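You operate a simulated robot arm through the tools that you are given. There is no shell and no other tool. Be economical: measure what you need, move in short steps, check, and stop when the job is done.

You are at the controls of a simulated two-armed robot. One attempt, no reset.

## Task
Switch the line off, then park the orange plug and screw its port cover down.
Fine: the plug stands in its own park socket. Leave the other cable plugged in, its cover and the other switches alone.

It is judged by the outcome, as a careful person would: the job done as asked, and still so three seconds after it is handed in. It fails if anything else is knocked over, pushed out of place, dropped, spilled or broken. A push-on lid holds only when it is set on centred and level and pressed home; a screw cap is set on level and turned clockwise until tight.

## Robot
Two 7-joint arms with fingered hands on one trunk, hanging from a carriage that runs on a rail from [0.002, 1.803] to [0, -0.177] (x, y) and turns from -403 to 285 degrees about z. Base frame: it is fixed where the carriage stands at the start and does not move with it; the origin is on the floor, on the carriage's upright axis, x ahead of it, y to its left, z up. Units: m, degrees, N and s.
The left shoulder is at the start at [0.04, 0.176, 1.378], the right one opposite. With the tool pointing down near the work surface each hand reaches from about 0.38 to 0.86 m from the robot's upright axis, wherever it stands, measured 20 degrees to its own side. Places, roughly: bleed screw [0.3, 2.4, 1.1]; blue chiller lever [0.2, 2.6, 0.8]; blue screw knob [0.7, -0.1, 1]; chiller key marked start [0.3, 2.1, 0.8]; chiller key marked stop [0.3, 2.1, 0.8]; compressor key marked reset [0.3, 1.5, 0.6]; compressor switch [0.3, 1.7, 0.6]; gauge power rocker [0.7, 0.7, 1.4]; isolator knob [0.4, 0.5, 1.5]; orange chiller lever [0.2, 2.4, 0.8]; orange screw knob [0.7, -0.5, 1]; orange swing cover [0.7, -0.5, 1]; purple compressor lever [0.2, 1.6, 0.3]; purple shunt knob [0.2, 2.5, 0.6]; red drain lever [0.2, 2.2, 0.3]; strainer screw [0.2, 2, 0.6]. Payload 4 kg a hand.
The tool frame of a hand sits at the grasp point between the pads (the TCP): z along the fingers, y along the line on which they close. The tips reach 0.03 m beyond it. Largest opening 0.104 m; the body of the gripper starts 0.035 m behind the TCP. The gripper is a hand of 4 fingers: y runs from the thumb to the fingers, the wrist lies at [-0.015, -0.104, -0.178] in the tool frame, and closing takes about 1.5 s.
Orientation is that of the tool frame in the base frame, as a unit quaternion [w, x, y, z]. With the fingers straight down and the wrist toward the robot, the tool's x, y and z point along [0, 1, 0], [1, 0, 0] and [0, 0, -1] of the base frame.

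## Interface
- The arms move only by the tool apply_moves. It takes "left_motion", "right_motion" or both (then of equal length, played together; a hand with none holds still); each is a list of rows, each a list of 7 numbers: the turn, a rotation vector about the tool's x, y, z in rad, then the shift along the tool's x, y, z in m, then the finger opening in m, from 0 to 0.104. In form: [[rx, ry, rz, x, y, z, grip], ...]. A call has 1 to 12 rows; each row is the pose to reach, as a shift and turn from the pose commanded when the call began, along the tool's axes at that moment. Rows are played at 5 a second. More than 0.05 m and 8.6 degrees between two rows, or a gripper value outside its range, and nothing of the call is played. A pose out of reach is approached as far as the arm can. The call stops where the force on the tool passes 40 N (or 10 N more than at its start, if that is more) or the arm is blocked; 0.2 s more then pass. The fingers move at their own pace (about 0.153 m/s each) and stop on an object; they squeeze with about 22 N. The grip force told is the motor's: it shows also when the fingers shut on nothing. Time passes only in rows, and 0.2 s behind the last, so rows that repeat a pose let the fingers close. The reply holds the time, the measured pose of the TCP, the force on the tool along the base axes, the opening and the grip force, in the units named above and with some noise, with the torque about the TCP (base axes, N m) and any sound that the robot's microphone picked up, and new pictures: "views" is both (left out), scene, wrist or none (wrist: the cameras of the hands that moved).
- Cameras (640 x 400 px; columns grow to the right, rows downward): "scene" is now at [0.2452, -0.0061, 1.6757]; the picture's right is [0.08, -1.00, 0.00], its down [-0.64, -0.05, -0.77] and it looks along [0.77, 0.06, -0.64] (base axes); focal length 214 px, centre (320, 200). "left" rides on the left gripper at [-0.061, -0.092, -0.13] in its tool frame; the picture's right is [-0.81, -0.28, 0.52], its down [0.53, -0.71, 0.46] and it looks along [0.24, 0.64, 0.72] (tool axes); focal length 275 px, centre (320, 200). "right" rides on the right gripper at [0.061, -0.092, -0.13] in its tool frame; the picture's right is [-0.81, 0.28, -0.52], its down [-0.53, -0.71, 0.46] and it looks along [-0.24, 0.64, 0.72] (tool axes); focal length 275 px, centre (320, 200). There is no depth. A picture from a camera that has moved, and an enlarged one, comes with that camera's place and axes in the base frame and with its lens. The place of the scene camera against the robot may be out by one fixed shift of up to 0.025 m in any direction.
- raise_lower(by): slides the trunk up (or, below 0, down) by that many m; the arms and the scene camera ride with it, the base frame stays. It gives what a move gives, with no picture.
- base_move(legs): drives the robot by 1 to 6 legs, each [ahead, left, turn to the left] in m, m and degrees, along the robot's own axes; the way and the turn of a leg run together, so that a leg with both is an arc; at most 1.5 m and 180 degrees a leg. The arms and the cameras ride along, it lands a little off, and it stops where it bumps. It keeps to its track: a leg is cut to what the track allows. It gives what a move gives, and a new picture of the scene camera.
- grasp_type(shape, hand): the hand has 4 fingers and takes this shape, open, in about a second: jaw (thumb against the fingers, like two jaws); tri (thumb and two fingers); tip (a fingertip pinch); poke (one finger out to press); point (the index stretched); flat (the hand flat); cup (the hand cupped); fist (a fist). The gripper value then closes the fingers along that shape, each until it touches; the sizes above hold for jaw. It gives what a move gives, with no picture.
- turn_head(pan, tilt): turns the head with the scene camera to pan (to the left, within 86 degrees either way) and tilt (down, from -29 to 69), counted from straight ahead of the robot. It gives what a move gives, and a new picture of the scene camera.
- zoom(camera, box): a new picture of the part [left, top, right, bottom] of that camera's present view, enlarged. It takes no simulated time.
- finish_job(): hands the job in; it is judged then, once.

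Work in short steps. Places have to be worked out from the pictures, the camera data and where the tool is seen: move nearer, look again, correct. Check each grasp and each placing, and mend what went wrong. You have 120 turns and 260 pictures in all, those below and enlarged ones among them. Open the grippers and draw the arms clear of the work before you hand the job in, unless the task says otherwise; then end with one line.

The tools are called after "Emit:" as a command line: name --argument value ..., lists and objects as JSON in quotes. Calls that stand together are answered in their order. apply_moves: Moves the arms, as the interface text tells. Its arguments: {"type":"object","properties":{"left_motion":{"type":"array","items":{"type":"array","items":{"type":"number"}}},"right_motion":{"type":"array","items":{"type":"array","items":{"type":"number"}}},"views":{"type":"string","enum":["both","scene","wrist","none"]}},"required":[]} The other tools are called the same way: raise_lower (by) slides the trunk up or down; grasp_type (shape, hand) gives the hand a shape; base_move (legs) drives the base; turn_head (pan, tilt) turns the head that bears the scene camera; zoom (camera, box) takes an enlarged picture of a part of a camera's view; finish_job () hands the job in.

At the start:

```text
time_s: 0.0
left_eef_pos: [0.459, -0.0357, 1.491]
left_tool_rot: [0.001, 0.707, 0.708, -0.001]
left_force: [0.5, 0.3, -0.1]
left_torque: [0.02, 0.01, 0.0]
left_opening: 0.1037
left_grip_force: 0.1
left_shape: jaw
right_eef_pos: [0.3647, -0.3793, 1.397]
right_tool_rot: [0.001, 0.706, 0.708, 0.0]
right_force: [0.2, -0.5, -0.6]
right_torque: [-0.01, 0.0, 0.03]
right_opening: 0.1037
right_grip_force: 0.2
right_shape: jaw
trunk travel left (down, up): [-0.5, 0.263]
robot x, y, heading: [0.0, -0.0022, 0.1]
head pan, tilt: [4.8, 39.6]
```

scene: 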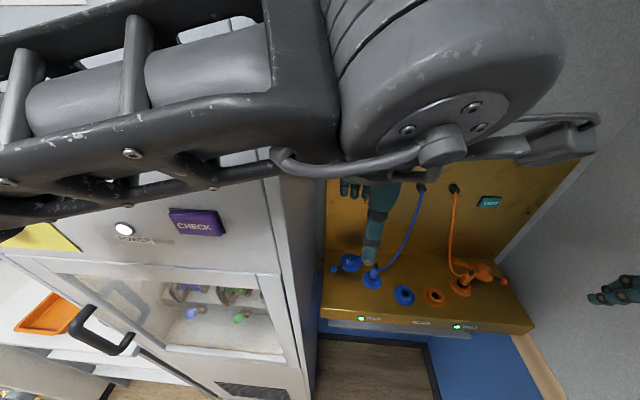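
right: 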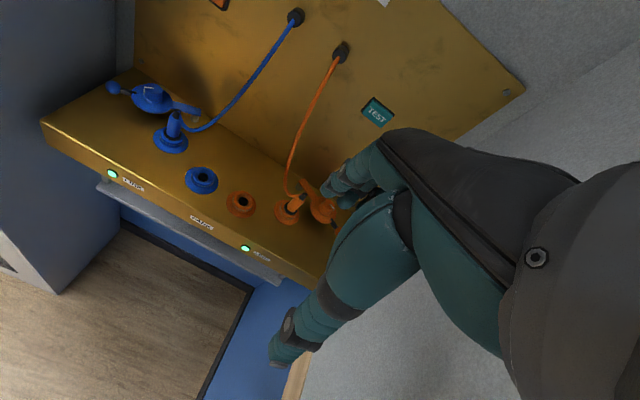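
left: 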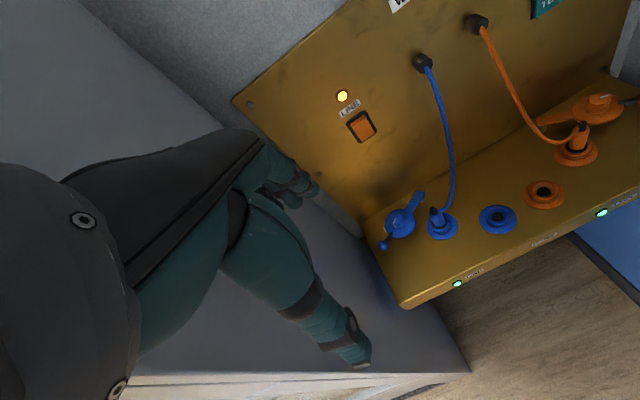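

The left camera shows a rocker labelled LINE with a lit lamp, and the two plugs, ports and park sockets. I'll enlarge the views for details.

Emit:
zoom --camera "left" --box '[300, 0, 640, 300]'

Emit:
zoom --camera "right" --box '[40, 60, 400, 290]'

Emit:
zoom --camera "scene" --box '[310, 160, 550, 340]'

```text
1.33 times, centred on (470, 150) of left
camera zoom: at [0.3669, -0.0972, 1.6212], right [-0.27, -0.81, -0.52], down [-0.71, 0.53, -0.46], along [0.64, 0.24, -0.72], focal length 367 px, centre (120, 267)
```

zoom: 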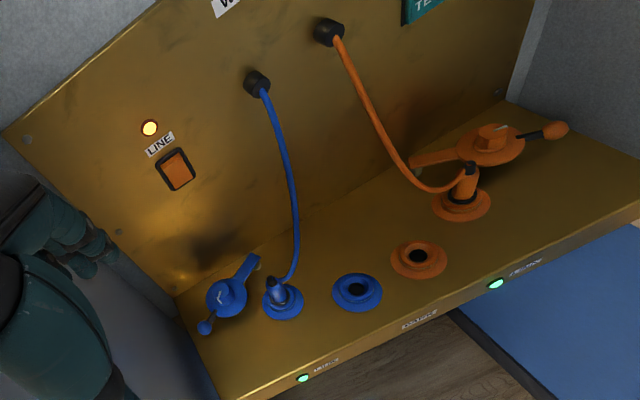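

```text
1.74 times, centred on (220, 175) of right
camera zoom: at [0.2717, -0.3169, 1.528], right [0.28, -0.81, 0.52], down [-0.71, -0.53, -0.46], along [0.64, -0.24, -0.72], focal length 479 px, centre (494, 244)
```

zoom: 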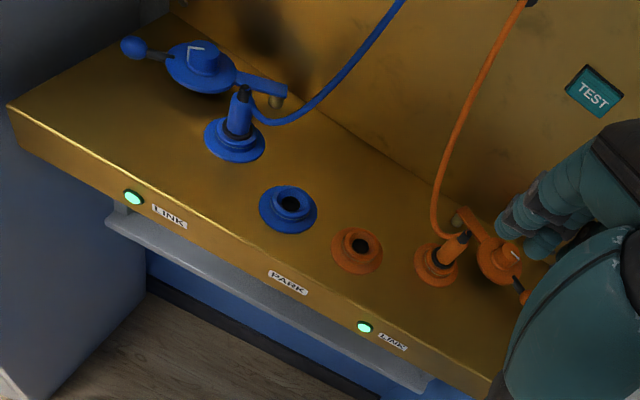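

```text
2.22 times, centred on (430, 250) of scene
camera zoom: at [0.2452, -0.0061, 1.6757], right [0.08, -1.0, 0.0], down [-0.64, -0.05, -0.77], along [0.77, 0.06, -0.64], focal length 477 px, centre (76, 89)
```

zoom: 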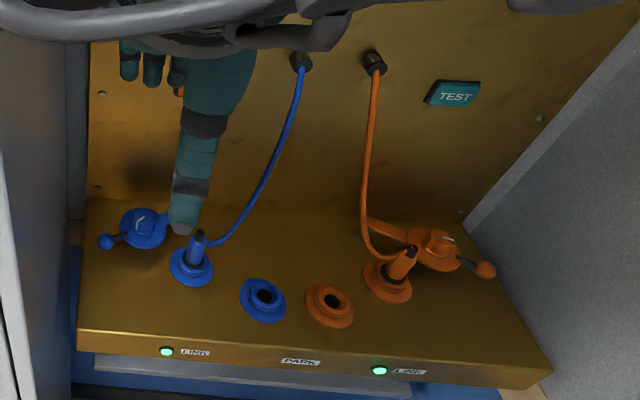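

The geometry works out as follows:

| Item | Position (m) |
|---|---|
| Back panel | x≈0.745 |
| LINE rocker | about (0.745, -0.11, 1.30) |
| Orange port | (0.644, -0.423, 1.01) |
| Orange park | (0.604, -0.328, 1.01) |

I'll shape the left hand to poke and turn it to point at the panel.

Emit:
grasp_type --hand "left" --shape "poke"

Emit:
apply_moves --left_motion '[[-0.14, 0, 0, 0, 0, 0, 0.1], [-0.28, 0, 0, 0, 0, 0, 0.1], [-0.42, 0, 0, 0, 0, 0, 0.1], [-0.56, 0, 0, 0, 0, 0, 0.1], [-0.7, 0, 0, 0, 0, 0, 0.1], [-0.84, 0, 0, 0, 0, 0, 0.1], [-0.98, 0, 0, 0, 0, 0, 0.1], [-1.12, 0, 0, 0, 0, 0, 0.1], [-1.26, 0, 0, 0, 0, 0, 0.1], [-1.4, 0, 0, 0, 0, 0, 0.1], [-1.5, 0, 0, 0, 0, 0, 0.1]]'

```text
time_s: 0.9
left_eef_pos: [0.4581, -0.0367, 1.4904]
left_tool_rot: [0.001, 0.706, 0.708, 0.0]
left_force: [-0.2, 0.5, -0.5]
left_torque: [-0.04, 0.04, -0.04]
left_opening: 0.0002
left_grip_force: 0.0
left_shape: poke
right_eef_pos: [0.3645, -0.3783, 1.396]
right_tool_rot: [0.0, 0.707, 0.707, 0.0]
right_force: [-0.5, -0.6, -0.1]
right_torque: [0.0, -0.01, -0.01]
right_opening: 0.1035
right_grip_force: 0.2
right_shape: jaw
trunk travel left (down, up): [-0.5, 0.263]
robot x, y, heading: [0.0024, 0.0042, -0.1]
head pan, tilt: [4.8, 39.6]
```

```text
time_s: 3.3
left_eef_pos: [0.4585, -0.0359, 1.4909]
left_tool_rot: [0.483, 0.516, 0.517, 0.482]
left_force: [0.1, 0.1, -0.1]
left_torque: [-0.01, -0.01, 0.0]
left_opening: 0.0
left_grip_force: 0.0
left_shape: poke
right_eef_pos: [0.3642, -0.379, 1.3959]
right_tool_rot: [0.0, 0.707, 0.707, 0.001]
right_force: [-0.4, -0.4, -0.5]
right_torque: [0.0, -0.02, -0.02]
right_opening: 0.1036
right_grip_force: 0.1
right_shape: jaw
trunk travel left (down, up): [-0.5, 0.263]
robot x, y, heading: [-0.002, -0.0005, 0.1]
head pan, tilt: [4.8, 39.6]
camera scene: at [0.2452, -0.0062, 1.6757], right [0.08, -1.0, 0.0], down [-0.64, -0.05, -0.77], along [0.77, 0.06, -0.64], focal length 214 px, centre (320, 200)
camera left: at [0.3219, -0.0976, 1.4085], right [0.5, -0.81, -0.31], down [0.41, 0.53, -0.74], along [0.77, 0.25, 0.59], focal length 275 px, centre (320, 200)
```

scene: 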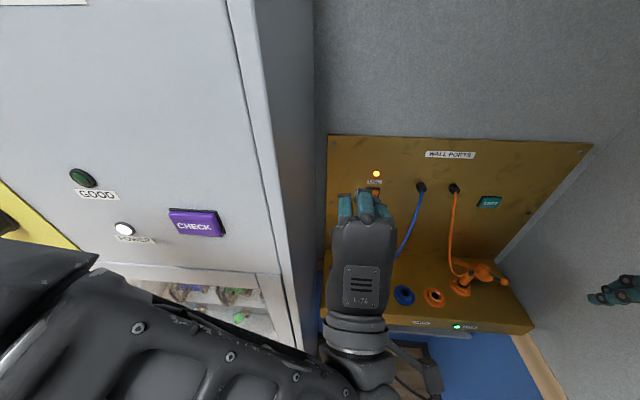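
left: 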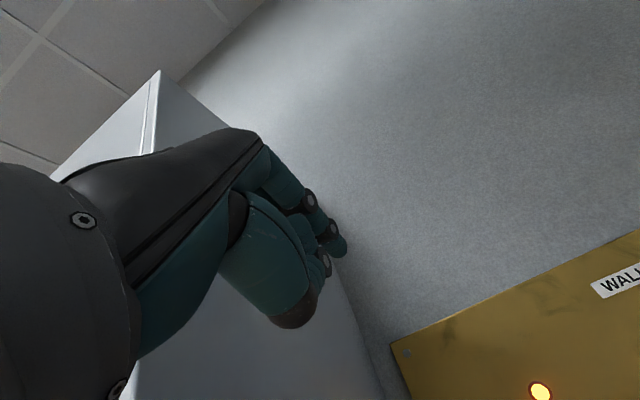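

The sign reads WALL PORTS. I'll enlarge the rocker and the hand.

Emit:
zoom --camera "scene" --box '[320, 140, 480, 240]'

Emit:
zoom --camera "left" --box '[220, 160, 380, 340]'

```text
4.00 times, centred on (400, 190) of scene
camera zoom: at [0.2452, -0.0062, 1.6757], right [0.08, -1.0, 0.0], down [-0.64, -0.05, -0.77], along [0.77, 0.06, -0.64], focal length 858 px, centre (0, 240)
```

zoom: 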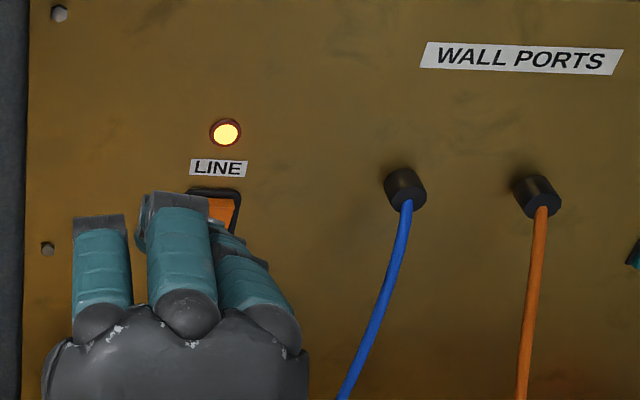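

```text
2.22 times, centred on (300, 250) of left
camera zoom: at [0.3219, -0.0976, 1.4085], right [0.5, -0.81, -0.31], down [0.41, 0.53, -0.74], along [0.77, 0.25, 0.59], focal length 612 px, centre (364, 89)
```

zoom: 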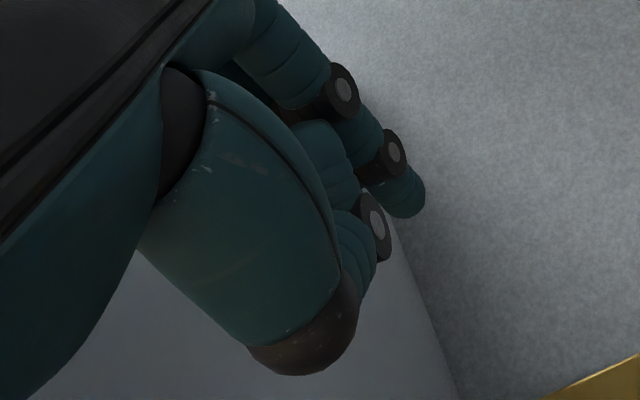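

The poke finger isn't clearly extended, so I'll try the pointing shape and look.

Emit:
grasp_type --hand "left" --shape "point"

Emit:
zoom --camera "left" --box '[160, 100, 480, 300]'

Emit:
zoom --camera "scene" --box '[320, 140, 480, 240]'

```text
time_s: 4.2
left_eef_pos: [0.4584, -0.0365, 1.4903]
left_tool_rot: [0.482, 0.517, 0.518, 0.482]
left_force: [-0.2, -0.4, 0.3]
left_torque: [0.0, 0.0, -0.03]
left_opening: 0.0002
left_grip_force: 0.1
left_shape: point
right_eef_pos: [0.3627, -0.3785, 1.3963]
right_tool_rot: [0.0, 0.707, 0.707, 0.0]
right_force: [-0.1, -0.4, 0.5]
right_torque: [-0.01, -0.01, -0.03]
right_opening: 0.1033
right_grip_force: 0.0
right_shape: jaw
trunk travel left (down, up): [-0.5, 0.263]
robot x, y, heading: [-0.0002, 0.0001, -0.0]
head pan, tilt: [4.8, 39.6]
```

```text
2.00 times, centred on (320, 200) of left
camera zoom: at [0.3217, -0.0976, 1.4087], right [0.5, -0.81, -0.31], down [0.4, 0.53, -0.74], along [0.77, 0.25, 0.59], focal length 551 px, centre (320, 200)
```

zoom: 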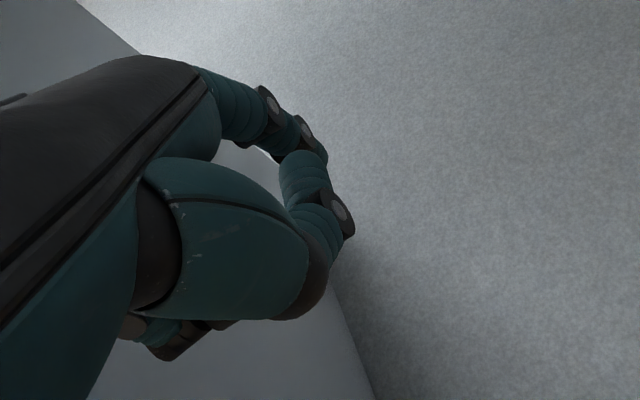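

```text
4.00 times, centred on (400, 190) of scene
camera zoom: at [0.2452, -0.0061, 1.6757], right [0.08, -1.0, 0.0], down [-0.64, -0.05, -0.77], along [0.77, 0.06, -0.64], focal length 858 px, centre (0, 240)
```

zoom: 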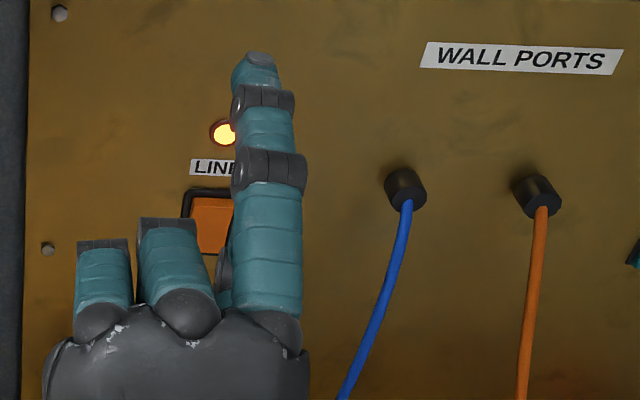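

Pointing gives a long, clear index. I'll lower the hand so the rocker shows, then inspect both it and the fingertip.

Emit:
apply_moves --left_motion '[[0, 0, 0, 0, -0.05, 0, 0], [0, 0, 0, 0, -0.1, 0, 0], [0, 0, 0, 0, -0.15, 0, 0], [0, 0, 0, 0, -0.18, 0, 0]]' --views "none"

Emit:
zoom --camera "scene" --box '[350, 165, 398, 195]'

Emit:
zoom --camera "scene" --box '[320, 140, 480, 240]'

Emit:
zoom --camera "left" --box '[200, 50, 640, 400]'

```text
time_s: 5.2
left_eef_pos: [0.4861, -0.019, 1.3696]
left_tool_rot: [0.485, 0.5, 0.54, 0.472]
left_force: [-1.0, -0.8, 0.5]
left_torque: [0.02, -0.01, -0.02]
left_opening: 0.0
left_grip_force: 0.1
left_shape: point
left hand out of reach, approached as far as the arm can: row 3, 4
right_eef_pos: [0.3648, -0.3788, 1.3974]
right_tool_rot: [0.0, 0.707, 0.707, -0.001]
right_force: [0.2, 0.5, 0.4]
right_torque: [-0.02, 0.02, 0.0]
right_opening: 0.1037
right_grip_force: 0.1
right_shape: jaw
trunk travel left (down, up): [-0.5, 0.263]
robot x, y, heading: [-0.0011, -0.0004, -0.1]
head pan, tilt: [4.8, 39.6]
```

```text
13.33 times, centred on (374, 180) of scene
camera zoom: at [0.2451, -0.0062, 1.6756], right [0.08, -1.0, 0.0], down [-0.64, -0.05, -0.77], along [0.77, 0.06, -0.64], focal length 2860 px, centre (-400, 467)
```

zoom: 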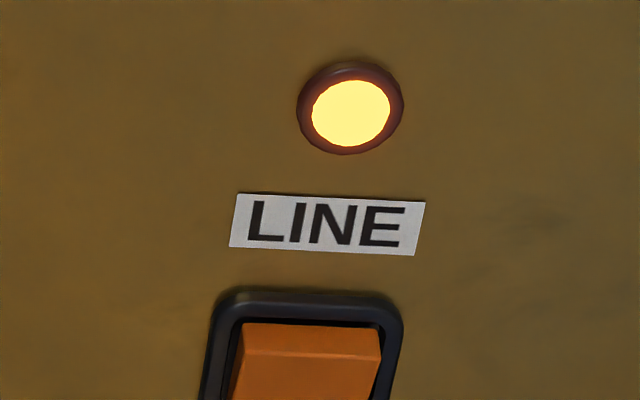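

```text
4.00 times, centred on (400, 190) of scene
camera zoom: at [0.2451, -0.0062, 1.6756], right [0.08, -1.0, 0.0], down [-0.64, -0.05, -0.77], along [0.77, 0.06, -0.64], focal length 858 px, centre (0, 240)
```

zoom: 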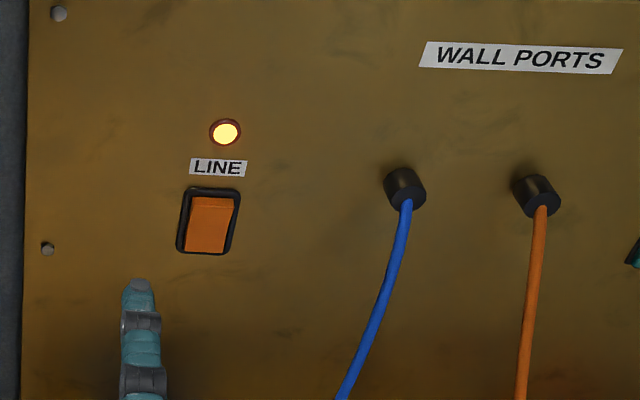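

```text
1.14 times, centred on (420, 225) of left
camera zoom: at [0.3506, -0.088, 1.2926], right [0.52, -0.81, -0.28], down [0.38, 0.51, -0.78], along [0.77, 0.3, 0.57], focal length 315 px, centre (206, 171)
```

zoom: 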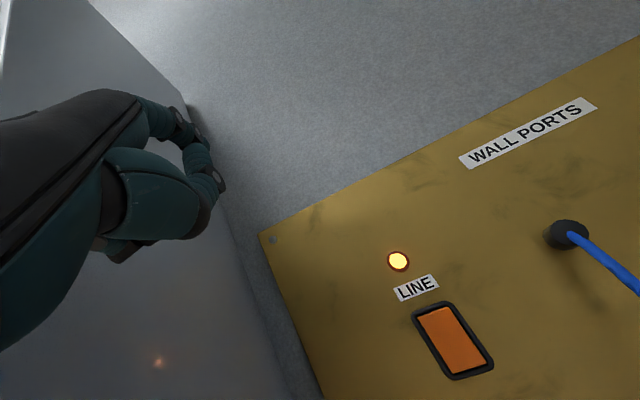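

The arm's low reach is limited at this height, so I'll check the rocker's tilt closely before choosing where to press.

Emit:
zoom --camera "scene" --box '[356, 180, 388, 210]'

Emit:
zoom --camera "left" --box '[460, 240, 580, 340]'

Emit:
raise_lower --by -0.15

```text
13.33 times, centred on (372, 195) of scene
camera zoom: at [0.2451, -0.0062, 1.6756], right [0.08, -1.0, 0.0], down [-0.64, -0.05, -0.77], along [0.77, 0.06, -0.64], focal length 2860 px, centre (-373, 267)
```

zoom: 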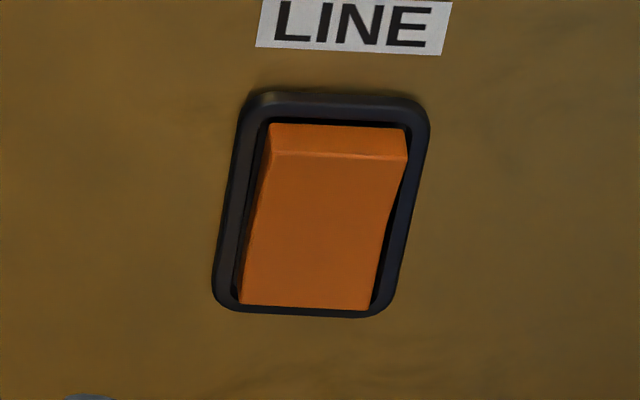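

```text
4.00 times, centred on (520, 290) of left
camera zoom: at [0.3506, -0.088, 1.2926], right [0.52, -0.81, -0.28], down [0.38, 0.51, -0.78], along [0.77, 0.3, 0.57], focal length 1101 px, centre (-480, -160)
```

zoom: 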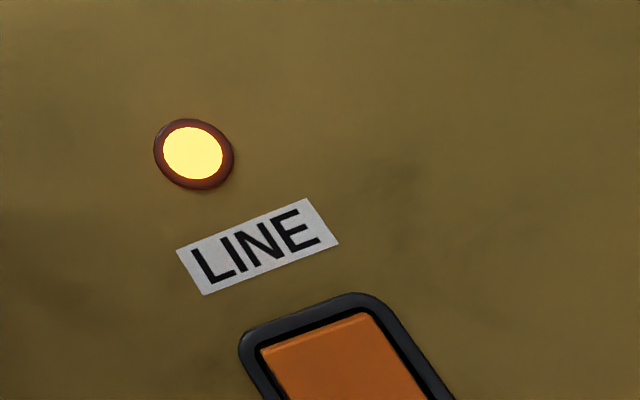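

```text
time_s: 7.0
left_eef_pos: [0.4868, -0.0186, 1.2138]
left_tool_rot: [0.48, 0.504, 0.54, 0.473]
left_force: [-1.5, -0.4, -0.6]
left_torque: [-0.02, 0.0, 0.01]
left_opening: 0.0001
left_grip_force: 0.0
left_shape: point
right_eef_pos: [0.3648, -0.3786, 1.2456]
right_tool_rot: [0.0, 0.707, 0.707, 0.0]
right_force: [0.4, 0.8, -0.7]
right_torque: [0.0, 0.01, 0.01]
right_opening: 0.1037
right_grip_force: 0.0
right_shape: jaw
trunk travel left (down, up): [-0.35, 0.413]
robot x, y, heading: [0.0036, 0.0007, 0.2]
head pan, tilt: [4.8, 39.6]
```

The rocker's top end stands proud, so pressing the top half should flip it. I'll move the fingertip in front of it, staying about 0.15 m short.

Emit:
apply_moves --left_motion '[[0, 0, 0, -0.03, 0.04, 0, 0], [0, 0, 0, -0.055, 0.08, 0, 0], [0, 0, 0, -0.055, 0.08, 0, 0]]'

```text
time_s: 7.5
left_eef_pos: [0.4926, -0.0601, 1.1814]
left_tool_rot: [0.424, 0.552, 0.581, 0.422]
left_force: [0.3, -1.0, 0.1]
left_torque: [-0.03, -0.03, -0.04]
left_opening: 0.0002
left_grip_force: 0.1
left_shape: point
right_eef_pos: [0.3642, -0.3774, 1.2466]
right_tool_rot: [-0.001, 0.707, 0.707, 0.0]
right_force: [0.5, -0.1, 0.5]
right_torque: [-0.01, 0.0, 0.03]
right_opening: 0.1037
right_grip_force: 0.0
right_shape: jaw
trunk travel left (down, up): [-0.35, 0.413]
robot x, y, heading: [0.0021, 0.0027, -0.1]
head pan, tilt: [4.8, 39.6]
stopped in row 2 (left hand): the arm was blocked; the commanded pose is now the measured one
camera scene: at [0.2454, -0.0059, 1.5257], right [0.08, -1.0, 0.0], down [-0.63, -0.05, -0.77], along [0.77, 0.06, -0.64], focal length 214 px, centre (320, 200)
camera left: at [0.3444, -0.1269, 1.1323], right [0.45, -0.81, -0.39], down [0.21, 0.52, -0.83], along [0.87, 0.28, 0.4], focal length 275 px, centre (320, 200)
```

scene: 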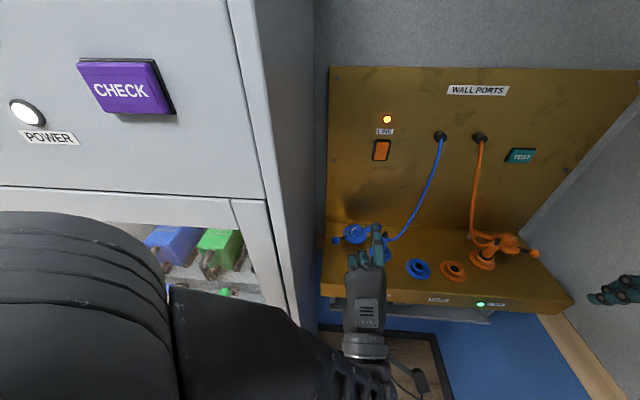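
left: 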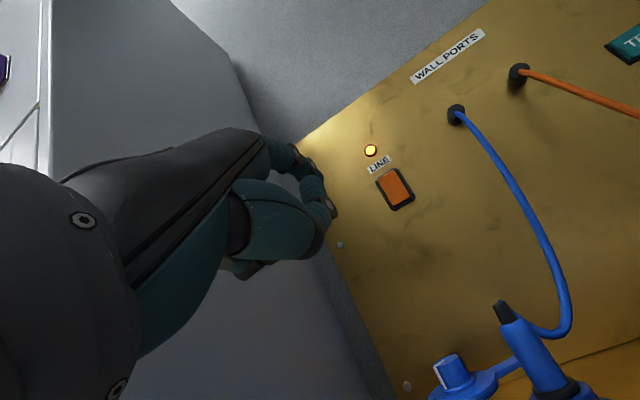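

The arm is cramped when retracted, although the force on the tool is negligible. Going up and forward should relax it, so I'll move the tip toward the rocker height.

Emit:
apply_moves --left_motion '[[0, 0, 0, -0.003, 0.035, 0.01, 0], [0, 0, 0, -0.007, 0.07, 0.012, 0], [0, 0, 0, -0.011, 0.1, 0.013, 0], [0, 0, 0, -0.015, 0.129, 0.014, 0]]'

```text
time_s: 8.5
left_eef_pos: [0.5405, -0.0765, 1.3017]
left_tool_rot: [0.424, 0.555, 0.576, 0.425]
left_force: [-0.1, 0.0, 0.0]
left_torque: [0.0, 0.01, 0.0]
left_opening: 0.0
left_grip_force: 0.0
left_shape: point
right_eef_pos: [0.363, -0.3788, 1.2458]
right_tool_rot: [0.0, 0.707, 0.708, 0.0]
right_force: [0.3, 0.0, 0.1]
right_torque: [0.01, 0.03, 0.0]
right_opening: 0.1037
right_grip_force: 0.2
right_shape: jaw
trunk travel left (down, up): [-0.35, 0.413]
robot x, y, heading: [-0.0006, -0.001, -0.2]
head pan, tilt: [4.8, 39.6]
camera scene: at [0.2453, -0.006, 1.5258], right [0.09, -1.0, 0.0], down [-0.63, -0.05, -0.77], along [0.77, 0.07, -0.64], focal length 214 px, centre (320, 200)
camera left: at [0.3903, -0.1421, 1.252], right [0.44, -0.81, -0.39], down [0.22, 0.52, -0.82], along [0.87, 0.27, 0.41], focal length 275 px, centre (320, 200)
```

scene: 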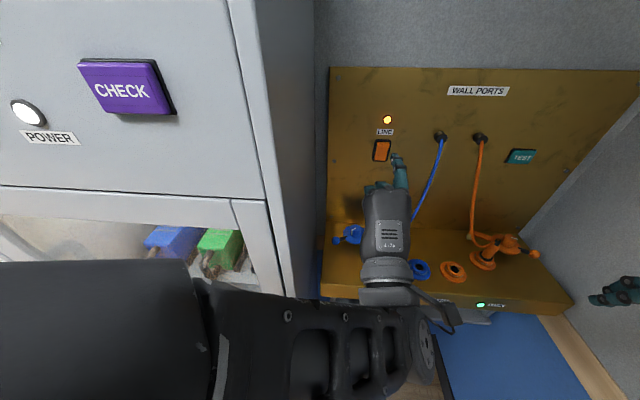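
left: 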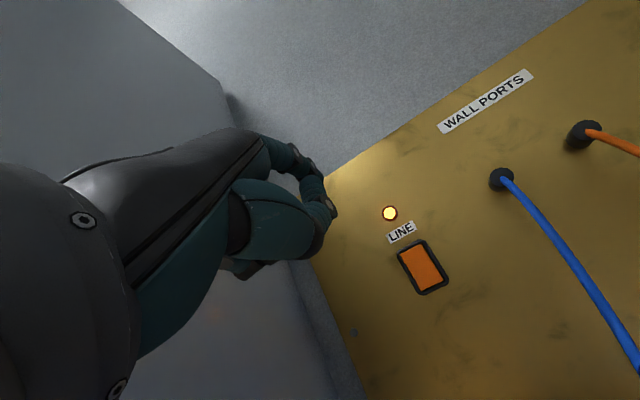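

The arm moves freely now. Relative to the rocker the tip is nearly aligned, so I'll advance 0.06 m and look again.

Emit:
apply_moves --left_motion '[[0, 0, 0, 0.004, 0.01, 0.03, 0], [0, 0, 0, 0.004, 0.01, 0.06, 0]]' --views "none"

Emit:
zoom --camera "scene" --box '[356, 105, 436, 165]'

Emit:
zoom --camera "left" --box '[220, 100, 540, 320]'

```text
time_s: 9.1
left_eef_pos: [0.6016, -0.0709, 1.2924]
left_tool_rot: [0.424, 0.555, 0.577, 0.424]
left_force: [-1.0, -0.1, -0.2]
left_torque: [0.01, 0.0, -0.01]
left_opening: 0.0
left_grip_force: 0.2
left_shape: point
right_eef_pos: [0.3647, -0.3789, 1.2465]
right_tool_rot: [0.001, 0.707, 0.708, 0.0]
right_force: [0.1, 0.8, -0.8]
right_torque: [-0.02, 0.01, 0.01]
right_opening: 0.1036
right_grip_force: 0.1
right_shape: jaw
trunk travel left (down, up): [-0.35, 0.413]
robot x, y, heading: [0.0026, 0.001, 0.2]
head pan, tilt: [4.8, 39.6]
```

```text
6.67 times, centred on (396, 135) of scene
camera zoom: at [0.2452, -0.0062, 1.5258], right [0.08, -1.0, 0.0], down [-0.63, -0.05, -0.77], along [0.77, 0.06, -0.64], focal length 1430 px, centre (-187, 633)
```

zoom: 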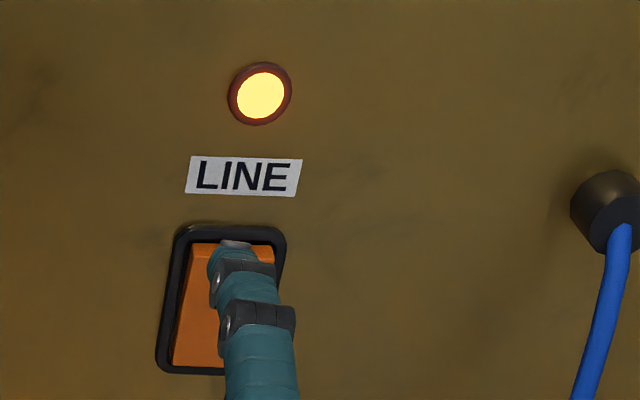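

```text
1.82 times, centred on (380, 210) of left
camera zoom: at [0.4524, -0.1349, 1.2438], right [0.44, -0.81, -0.39], down [0.22, 0.52, -0.82], along [0.87, 0.28, 0.41], focal length 500 px, centre (211, 182)
```

zoom: 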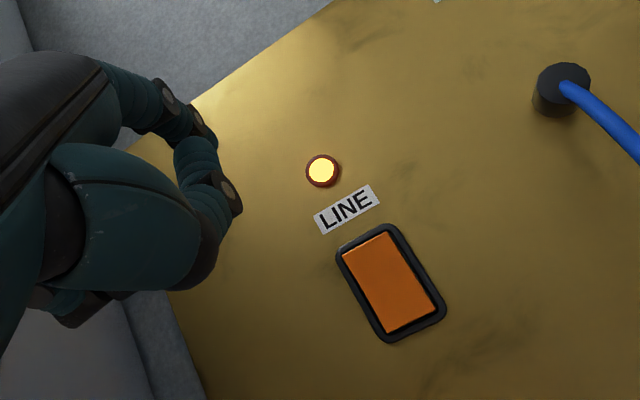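

The tip overlays the rocker's top. Allowing for parallax, I'll shift slightly down and to the right and push in.

Emit:
apply_moves --left_motion '[[0, 0, 0, -0.006, -0.005, 0.015, 0], [0, 0, 0, -0.007, -0.006, 0.03, 0], [0, 0, 0, -0.007, -0.006, 0.04, 0], [0, 0, 0, -0.007, -0.006, 0.047, 0]]' --views "none"

Emit:
zoom --camera "scene" --box '[356, 105, 436, 165]'

```text
time_s: 10.1
left_eef_pos: [0.6443, -0.074, 1.2744]
left_tool_rot: [0.423, 0.554, 0.578, 0.424]
left_force: [0.0, -0.3, -0.5]
left_torque: [-0.02, -0.02, -0.01]
left_opening: 0.0
left_grip_force: 0.1
left_shape: point
right_eef_pos: [0.3647, -0.3791, 1.2474]
right_tool_rot: [0.0, 0.707, 0.707, 0.0]
right_force: [-0.3, -0.3, 0.0]
right_torque: [0.0, -0.01, 0.0]
right_opening: 0.1035
right_grip_force: 0.1
right_shape: jaw
trunk travel left (down, up): [-0.35, 0.413]
robot x, y, heading: [-0.0017, 0.0003, -0.2]
head pan, tilt: [4.8, 39.6]
```

```text
6.67 times, centred on (396, 135) of scene
camera zoom: at [0.2452, -0.0061, 1.5257], right [0.08, -1.0, 0.0], down [-0.64, -0.05, -0.77], along [0.77, 0.06, -0.64], focal length 1430 px, centre (-187, 633)
```

zoom: 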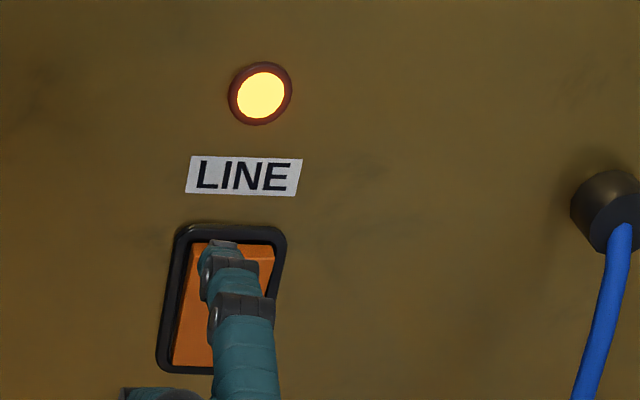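

There's no contact yet and the tip sits a little left. I'll correct slightly and keep pushing.

Emit:
apply_moves --left_motion '[[0, 0, 0, -0.004, -0.002, 0.01, 0], [0, 0, 0, -0.005, -0.002, 0.018, 0], [0, 0, 0, -0.005, -0.002, 0.026, 0], [0, 0, 0, -0.005, -0.002, 0.034, 0]]' --views "none"

Emit:
zoom --camera "scene" --box '[356, 105, 436, 165]'

```text
time_s: 11.1
left_eef_pos: [0.6767, -0.079, 1.2629]
left_tool_rot: [0.424, 0.554, 0.578, 0.424]
left_force: [-0.3, -0.7, 0.1]
left_torque: [0.0, -0.01, -0.02]
left_opening: 0.0003
left_grip_force: 0.1
left_shape: point
right_eef_pos: [0.3635, -0.3771, 1.2471]
right_tool_rot: [0.0, 0.707, 0.707, 0.0]
right_force: [0.2, -0.2, -0.2]
right_torque: [0.0, -0.03, -0.03]
right_opening: 0.1039
right_grip_force: 0.1
right_shape: jaw
trunk travel left (down, up): [-0.35, 0.413]
robot x, y, heading: [-0.0005, -0.0, -0.2]
head pan, tilt: [4.8, 39.6]
```

```text
6.67 times, centred on (396, 135) of scene
camera zoom: at [0.2452, -0.0061, 1.5257], right [0.08, -1.0, 0.0], down [-0.64, -0.05, -0.77], along [0.77, 0.06, -0.64], focal length 1430 px, centre (-187, 633)
```

zoom: 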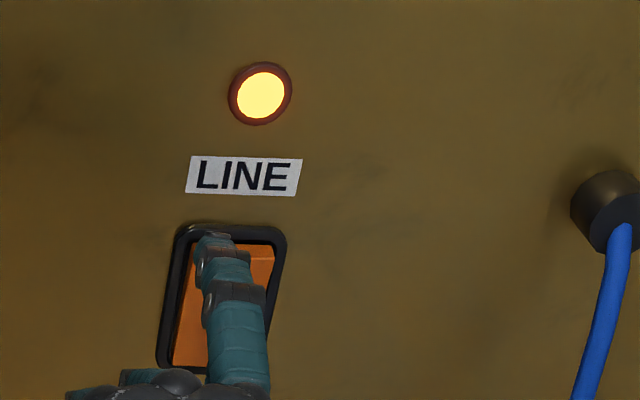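

Still no contact, and the tip is now a bit high and left. I'll shift right and down while advancing.

Emit:
apply_moves --left_motion '[[0, 0, 0, -0.007, -0.009, 0.006, 0], [0, 0, 0, -0.008, -0.01, 0.014, 0], [0, 0, 0, -0.008, -0.01, 0.022, 0], [0, 0, 0, -0.008, -0.01, 0.03, 0], [0, 0, 0, -0.008, -0.01, 0.038, 0]]' --views "none"

Emit:
zoom --camera "scene" --box '[356, 105, 436, 165]'

```text
time_s: 12.3
left_eef_pos: [0.7012, -0.096, 1.2425]
left_tool_rot: [0.426, 0.556, 0.577, 0.421]
left_force: [-0.2, -0.4, 0.6]
left_torque: [0.0, -0.01, 0.01]
left_opening: 0.0
left_grip_force: 0.0
left_shape: point
right_eef_pos: [0.3559, -0.3842, 1.2465]
right_tool_rot: [-0.001, 0.707, 0.707, -0.003]
right_force: [-0.4, 1.1, -0.1]
right_torque: [0.0, 0.0, 0.01]
right_opening: 0.1036
right_grip_force: 0.1
right_shape: jaw
trunk travel left (down, up): [-0.35, 0.413]
robot x, y, heading: [-0.0004, -0.0055, 0.0]
head pan, tilt: [4.8, 39.6]
```

```text
6.67 times, centred on (396, 135) of scene
camera zoom: at [0.2396, -0.0097, 1.5245], right [0.08, -1.0, 0.0], down [-0.64, -0.06, -0.77], along [0.76, 0.06, -0.64], focal length 1430 px, centre (-187, 633)
```

zoom: 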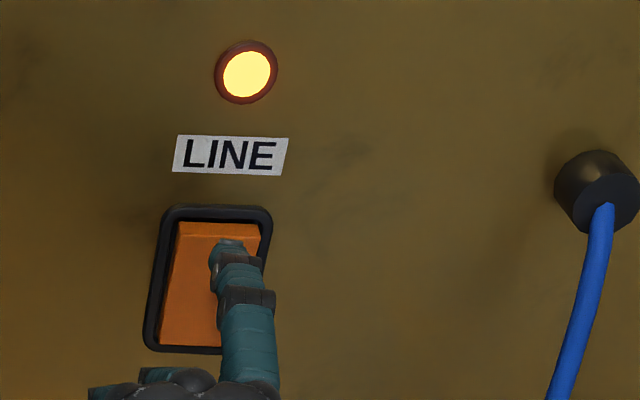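

The whole body shifted back by about 6 mm without tool force, so some other part of the arm may be touching. I'll back off a bit and look.

Emit:
apply_moves --left_motion '[[0, 0, 0, 0, 0, -0.02, 0]]' --views "both"

Emit:
turn_head --pan 45 --tilt 45

```text
time_s: 12.7
left_eef_pos: [0.688, -0.0899, 1.2441]
left_tool_rot: [0.421, 0.555, 0.58, 0.422]
left_force: [0.4, 0.1, 0.2]
left_torque: [-0.03, 0.02, -0.1]
left_opening: 0.0
left_grip_force: 0.1
left_shape: point
right_eef_pos: [0.3615, -0.3814, 1.2461]
right_tool_rot: [0.0, 0.707, 0.707, -0.003]
right_force: [-0.5, -0.4, 0.2]
right_torque: [-0.02, 0.03, -0.03]
right_opening: 0.1037
right_grip_force: 0.0
right_shape: jaw
trunk travel left (down, up): [-0.35, 0.413]
robot x, y, heading: [0.0013, -0.0008, -0.2]
head pan, tilt: [4.8, 39.6]
camera scene: at [0.2434, -0.0083, 1.5241], right [0.08, -1.0, 0.0], down [-0.64, -0.06, -0.77], along [0.77, 0.06, -0.64], focal length 214 px, centre (320, 200)
camera left: at [0.5396, -0.1562, 1.1947], right [0.44, -0.81, -0.4], down [0.22, 0.52, -0.82], along [0.87, 0.28, 0.4], focal length 275 px, centre (320, 200)
```

scene: 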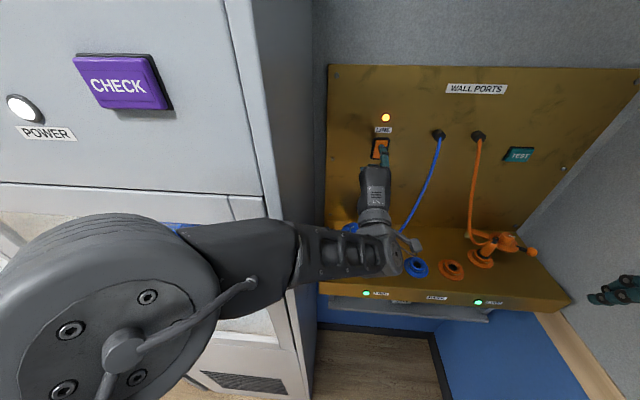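
left: 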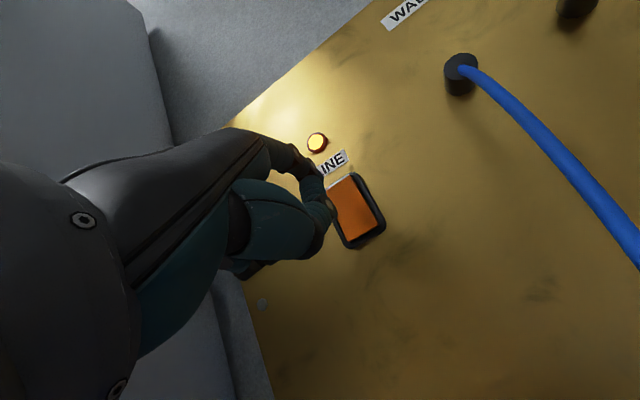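

```text
time_s: 13.8
left_eef_pos: [0.6889, -0.0889, 1.2464]
left_tool_rot: [0.423, 0.554, 0.579, 0.423]
left_force: [-0.3, -0.6, 0.1]
left_torque: [-0.01, -0.01, 0.01]
left_opening: 0.0
left_grip_force: 0.0
left_shape: point
right_eef_pos: [0.3611, -0.3801, 1.2473]
right_tool_rot: [0.0, 0.707, 0.708, -0.002]
right_force: [0.6, 0.8, 0.0]
right_torque: [-0.01, -0.03, 0.02]
right_opening: 0.1038
right_grip_force: 0.0
right_shape: jaw
trunk travel left (down, up): [-0.35, 0.413]
robot x, y, heading: [-0.0016, 0.0009, -0.0]
head pan, tilt: [45.0, 45.0]
camera scene: at [0.2155, 0.0425, 1.517], right [0.71, -0.71, 0.0], down [-0.5, -0.5, -0.7], along [0.5, 0.5, -0.71], focal length 214 px, centre (320, 200)
```

scene: 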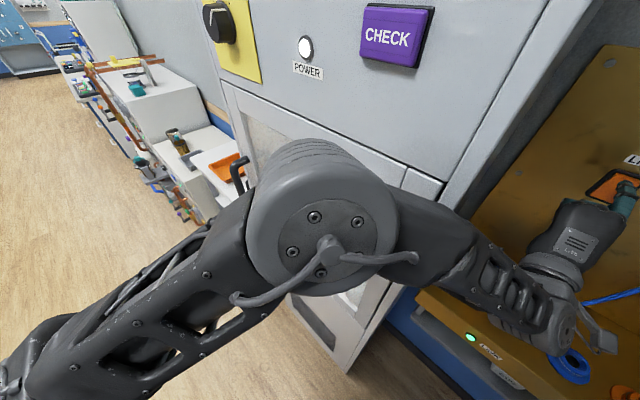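

The left elbow is up against the white cabinet's front. I'll look to the right side to see how much room the right arm has, before choosing to shift the base or use the other hand.

Emit:
turn_head --pan -50 --tilt 45

```text
time_s: 15.5
left_eef_pos: [0.6885, -0.0903, 1.248]
left_tool_rot: [0.423, 0.554, 0.579, 0.423]
left_force: [0.5, 0.4, -0.3]
left_torque: [-0.02, 0.0, 0.02]
left_opening: 0.0001
left_grip_force: 0.2
left_shape: point
right_eef_pos: [0.3611, -0.3804, 1.2471]
right_tool_rot: [-0.001, 0.708, 0.707, -0.002]
right_force: [0.2, -1.0, -0.6]
right_torque: [0.03, 0.0, 0.02]
right_opening: 0.1038
right_grip_force: 0.1
right_shape: jaw
trunk travel left (down, up): [-0.35, 0.413]
robot x, y, heading: [-0.0022, 0.0004, 0.1]
head pan, tilt: [-50.0, 45.0]
camera scene: at [0.2103, -0.0771, 1.5173], right [-0.77, -0.64, 0.0], down [-0.46, 0.54, -0.71], along [0.45, -0.54, -0.71], focal length 214 px, centre (320, 200)
```

scene: 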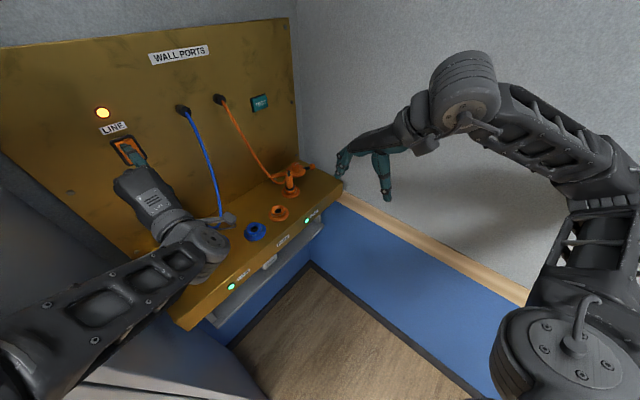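

There's room on the right: the wall is at y≈-0.58 and the right elbow sits well back. I'll use the right hand for the rocker, so first I'll withdraw the left hand back and up out of the way.

Emit:
apply_moves --left_motion '[[0, 0, 0, 0, 0.004, -0.04, 0], [0, 0, 0, 0, 0.008, -0.08, 0], [0, 0, 0, 0, 0.012, -0.12, 0], [0, 0, 0, 0, 0.016, -0.161, 0], [0, 0, 0, 0.01, 0.06, -0.172, 0], [0, 0, 0, 0.025, 0.1, -0.184, 0], [0, 0, 0, 0.04, 0.14, -0.195, 0], [0, 0, 0, 0.055, 0.18, -0.206, 0], [0, 0, 0, 0.075, 0.22, -0.218, 0], [0, 0, 0, 0.093, 0.256, -0.232, 0]]' --views "none"

Emit:
turn_head --pan 0 --tilt 45

Emit:
grasp_type --hand "right" --shape "point"

```text
time_s: 17.7
left_eef_pos: [0.5373, 0.0091, 1.5584]
left_tool_rot: [0.423, 0.553, 0.578, 0.425]
left_force: [0.5, 0.3, -0.4]
left_torque: [0.04, -0.03, -0.03]
left_opening: 0.0001
left_grip_force: 0.0
left_shape: point
right_eef_pos: [0.3641, -0.3771, 1.2467]
right_tool_rot: [0.0, 0.707, 0.707, 0.001]
right_force: [-0.1, -0.1, 0.6]
right_torque: [0.0, 0.02, 0.04]
right_opening: 0.1038
right_grip_force: 0.2
right_shape: jaw
trunk travel left (down, up): [-0.35, 0.413]
robot x, y, heading: [0.0039, 0.0016, 0.1]
head pan, tilt: [-50.0, 45.0]
```

```text
time_s: 18.9
left_eef_pos: [0.5377, 0.0081, 1.557]
left_tool_rot: [0.423, 0.554, 0.578, 0.424]
left_force: [0.3, 0.3, 0.0]
left_torque: [0.0, -0.03, 0.04]
left_opening: 0.0001
left_grip_force: 0.0
left_shape: point
right_eef_pos: [0.3639, -0.3782, 1.2469]
right_tool_rot: [0.0, 0.707, 0.707, -0.001]
right_force: [0.1, 0.3, 0.3]
right_torque: [0.01, -0.01, 0.02]
right_opening: 0.1036
right_grip_force: 0.0
right_shape: jaw
trunk travel left (down, up): [-0.35, 0.413]
robot x, y, heading: [0.0018, -0.0021, 0.1]
head pan, tilt: [0.0, 45.0]
camera scene: at [0.2415, -0.0133, 1.5178], right [0.0, -1.0, 0.0], down [-0.71, 0.0, -0.71], along [0.71, 0.0, -0.71], focal length 214 px, centre (320, 200)
```

scene: 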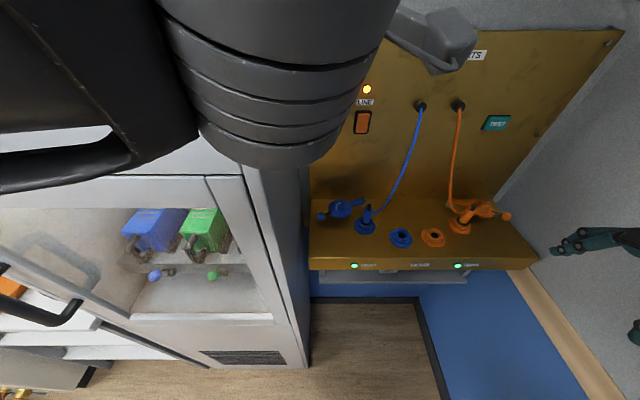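

```text
time_s: 19.8
left_eef_pos: [0.5379, 0.0069, 1.5582]
left_tool_rot: [0.423, 0.554, 0.578, 0.424]
left_force: [0.0, -0.3, 0.2]
left_torque: [0.01, 0.0, 0.0]
left_opening: 0.0
left_grip_force: 0.1
left_shape: point
right_eef_pos: [0.3649, -0.378, 1.2473]
right_tool_rot: [0.0, 0.707, 0.707, 0.0]
right_force: [-0.5, 0.2, 1.1]
right_torque: [0.0, -0.05, 0.0]
right_opening: 0.0962
right_grip_force: 0.0
right_shape: point
trunk travel left (down, up): [-0.35, 0.413]
robot x, y, heading: [-0.0024, -0.0006, 0.3]
head pan, tilt: [0.0, 45.0]
```

The view is clear. Now I'll turn the right pointing hand toward the panel while bringing it in front of the rocker.

Emit:
apply_moves --right_motion '[[-0.13, 0, 0, 0.02, 0.015, -0.006, 0], [-0.26, 0, 0, 0.04, 0.03, -0.012, 0], [-0.39, 0, 0, 0.06, 0.045, -0.018, 0], [-0.52, 0, 0, 0.08, 0.06, -0.024, 0], [-0.65, 0, 0, 0.1, 0.075, -0.03, 0], [-0.78, 0, 0, 0.12, 0.09, -0.036, 0], [-0.91, 0, 0, 0.15, 0.11, -0.042, 0], [-1.04, 0, 0, 0.18, 0.13, -0.05, 0], [-1.17, 0, 0, 0.2, 0.145, -0.056, 0], [-1.3, 0, 0, 0.218, 0.155, -0.063, 0]]'

```text
time_s: 22.0
left_eef_pos: [0.5384, 0.0092, 1.5583]
left_tool_rot: [0.423, 0.553, 0.577, 0.426]
left_force: [-0.3, -0.8, -0.1]
left_torque: [-0.03, 0.01, -0.02]
left_opening: 0.0
left_grip_force: 0.1
left_shape: point
right_eef_pos: [0.4934, -0.153, 1.3061]
right_tool_rot: [0.275, 0.606, 0.645, 0.376]
right_force: [0.3, 0.2, -0.6]
right_torque: [0.04, 0.0, -0.03]
right_opening: 0.0
right_grip_force: 0.0
right_shape: point
right hand out of reach, approached as far as the arm can: row 4, 5, 6, 7, 8, 9, 10
trunk travel left (down, up): [-0.35, 0.413]
robot x, y, heading: [0.0049, 0.0045, 0.0]
head pan, tilt: [0.0, 45.0]
camera scene: at [0.2424, -0.0123, 1.5182], right [0.0, -1.0, 0.0], down [-0.71, 0.0, -0.71], along [0.71, 0.0, -0.71], focal length 214 px, centre (320, 200)
camera right: at [0.3277, -0.1105, 1.3119], right [-0.17, -0.88, 0.44], down [0.02, -0.45, -0.9], along [0.99, -0.14, 0.09], focal length 275 px, centre (320, 200)
```

scene: 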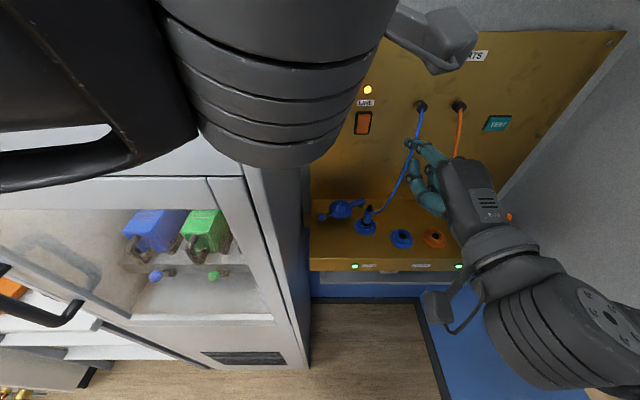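
right: 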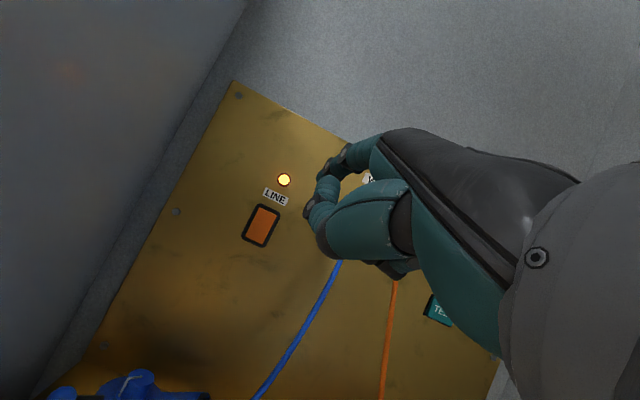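

The right arm is cramped when held back with the hand level. I'll pitch the hand to about 45° down and move it forward, which opens the arm.

Emit:
apply_moves --right_motion '[[0.125, 0, 0, 0, 0.013, 0.017, 0], [0.25, 0, 0, 0, 0.025, 0.035, 0], [0.375, 0, 0, 0, 0.038, 0.052, 0], [0.5, 0, 0, 0, 0.05, 0.069, 0], [0.5, 0, 0, 0, 0.05, 0.069, 0]]'

```text
time_s: 23.2
left_eef_pos: [0.5375, 0.0078, 1.5575]
left_tool_rot: [0.422, 0.554, 0.579, 0.424]
left_force: [-0.1, 0.1, 0.2]
left_torque: [-0.03, -0.02, 0.02]
left_opening: 0.0
left_grip_force: 0.0
left_shape: point
right_eef_pos: [0.5774, -0.145, 1.3068]
right_tool_rot: [0.115, 0.656, 0.718, 0.202]
right_force: [-0.1, -0.2, -0.2]
right_torque: [-0.01, 0.0, 0.01]
right_opening: 0.0
right_grip_force: 0.0
right_shape: point
trunk travel left (down, up): [-0.35, 0.413]
robot x, y, heading: [-0.0007, -0.002, 0.2]
head pan, tilt: [0.0, 45.0]
camera scene: at [0.2415, -0.0133, 1.5178], right [0.0, -1.0, 0.0], down [-0.71, 0.0, -0.71], along [0.71, 0.0, -0.71], focal length 214 px, centre (320, 200)
camera right: at [0.4312, -0.1083, 1.3894], right [0.12, -0.86, 0.5], down [-0.38, -0.51, -0.77], along [0.92, -0.1, -0.38], focal length 275 px, centre (320, 200)
```

scene: 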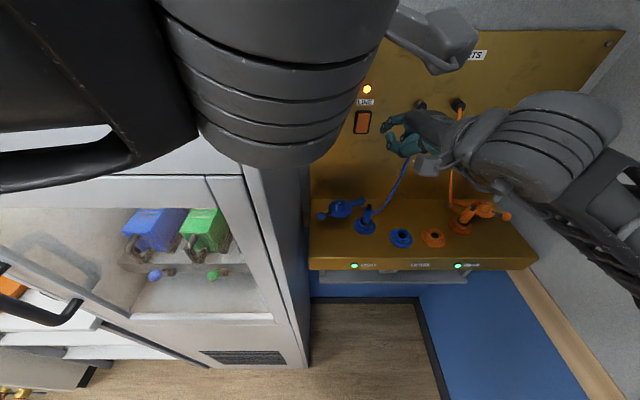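
right: 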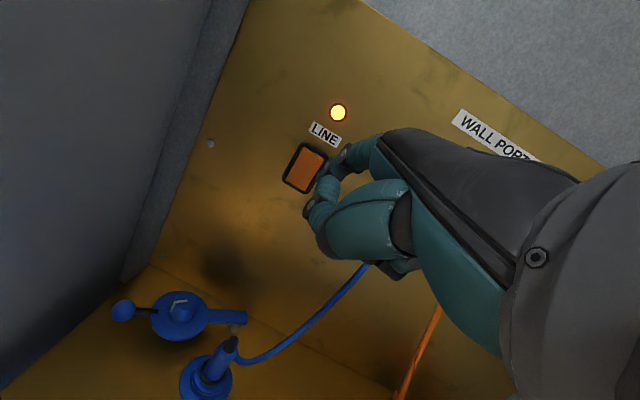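

I'll zoom in to see the index tip relative to the rocker.

Emit:
zoom --camera "scene" --box '[340, 75, 500, 175]'

Emit:
zoom --camera "right" --box '[220, 80, 460, 280]'

```text
4.00 times, centred on (420, 125) of scene
camera zoom: at [0.2415, -0.0133, 1.5178], right [0.0, -1.0, 0.0], down [-0.71, 0.0, -0.71], along [0.71, 0.0, -0.71], focal length 858 px, centre (-80, 500)
```

zoom: 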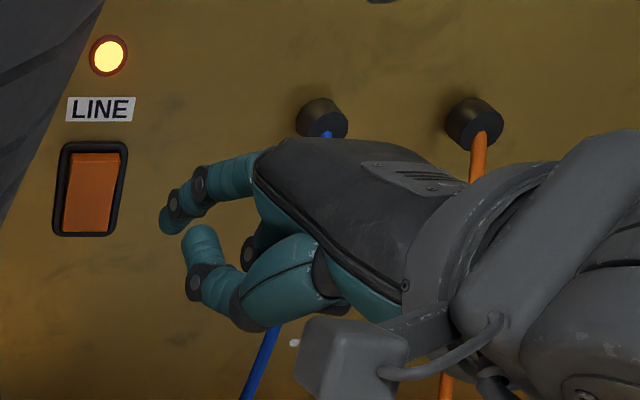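

```text
2.00 times, centred on (340, 180) of right
camera zoom: at [0.4312, -0.1083, 1.3894], right [0.12, -0.86, 0.5], down [-0.38, -0.51, -0.77], along [0.92, -0.1, -0.38], focal length 551 px, centre (280, 240)
```

zoom: 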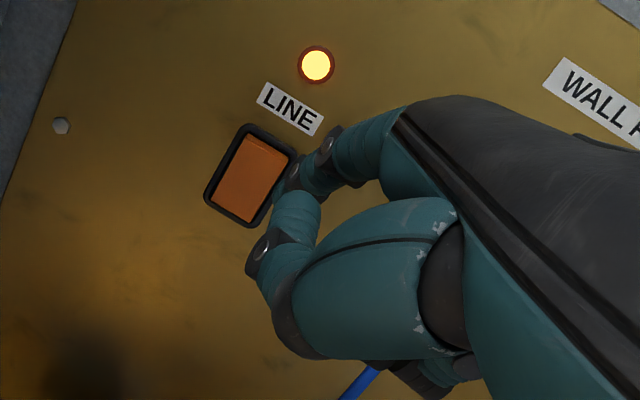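

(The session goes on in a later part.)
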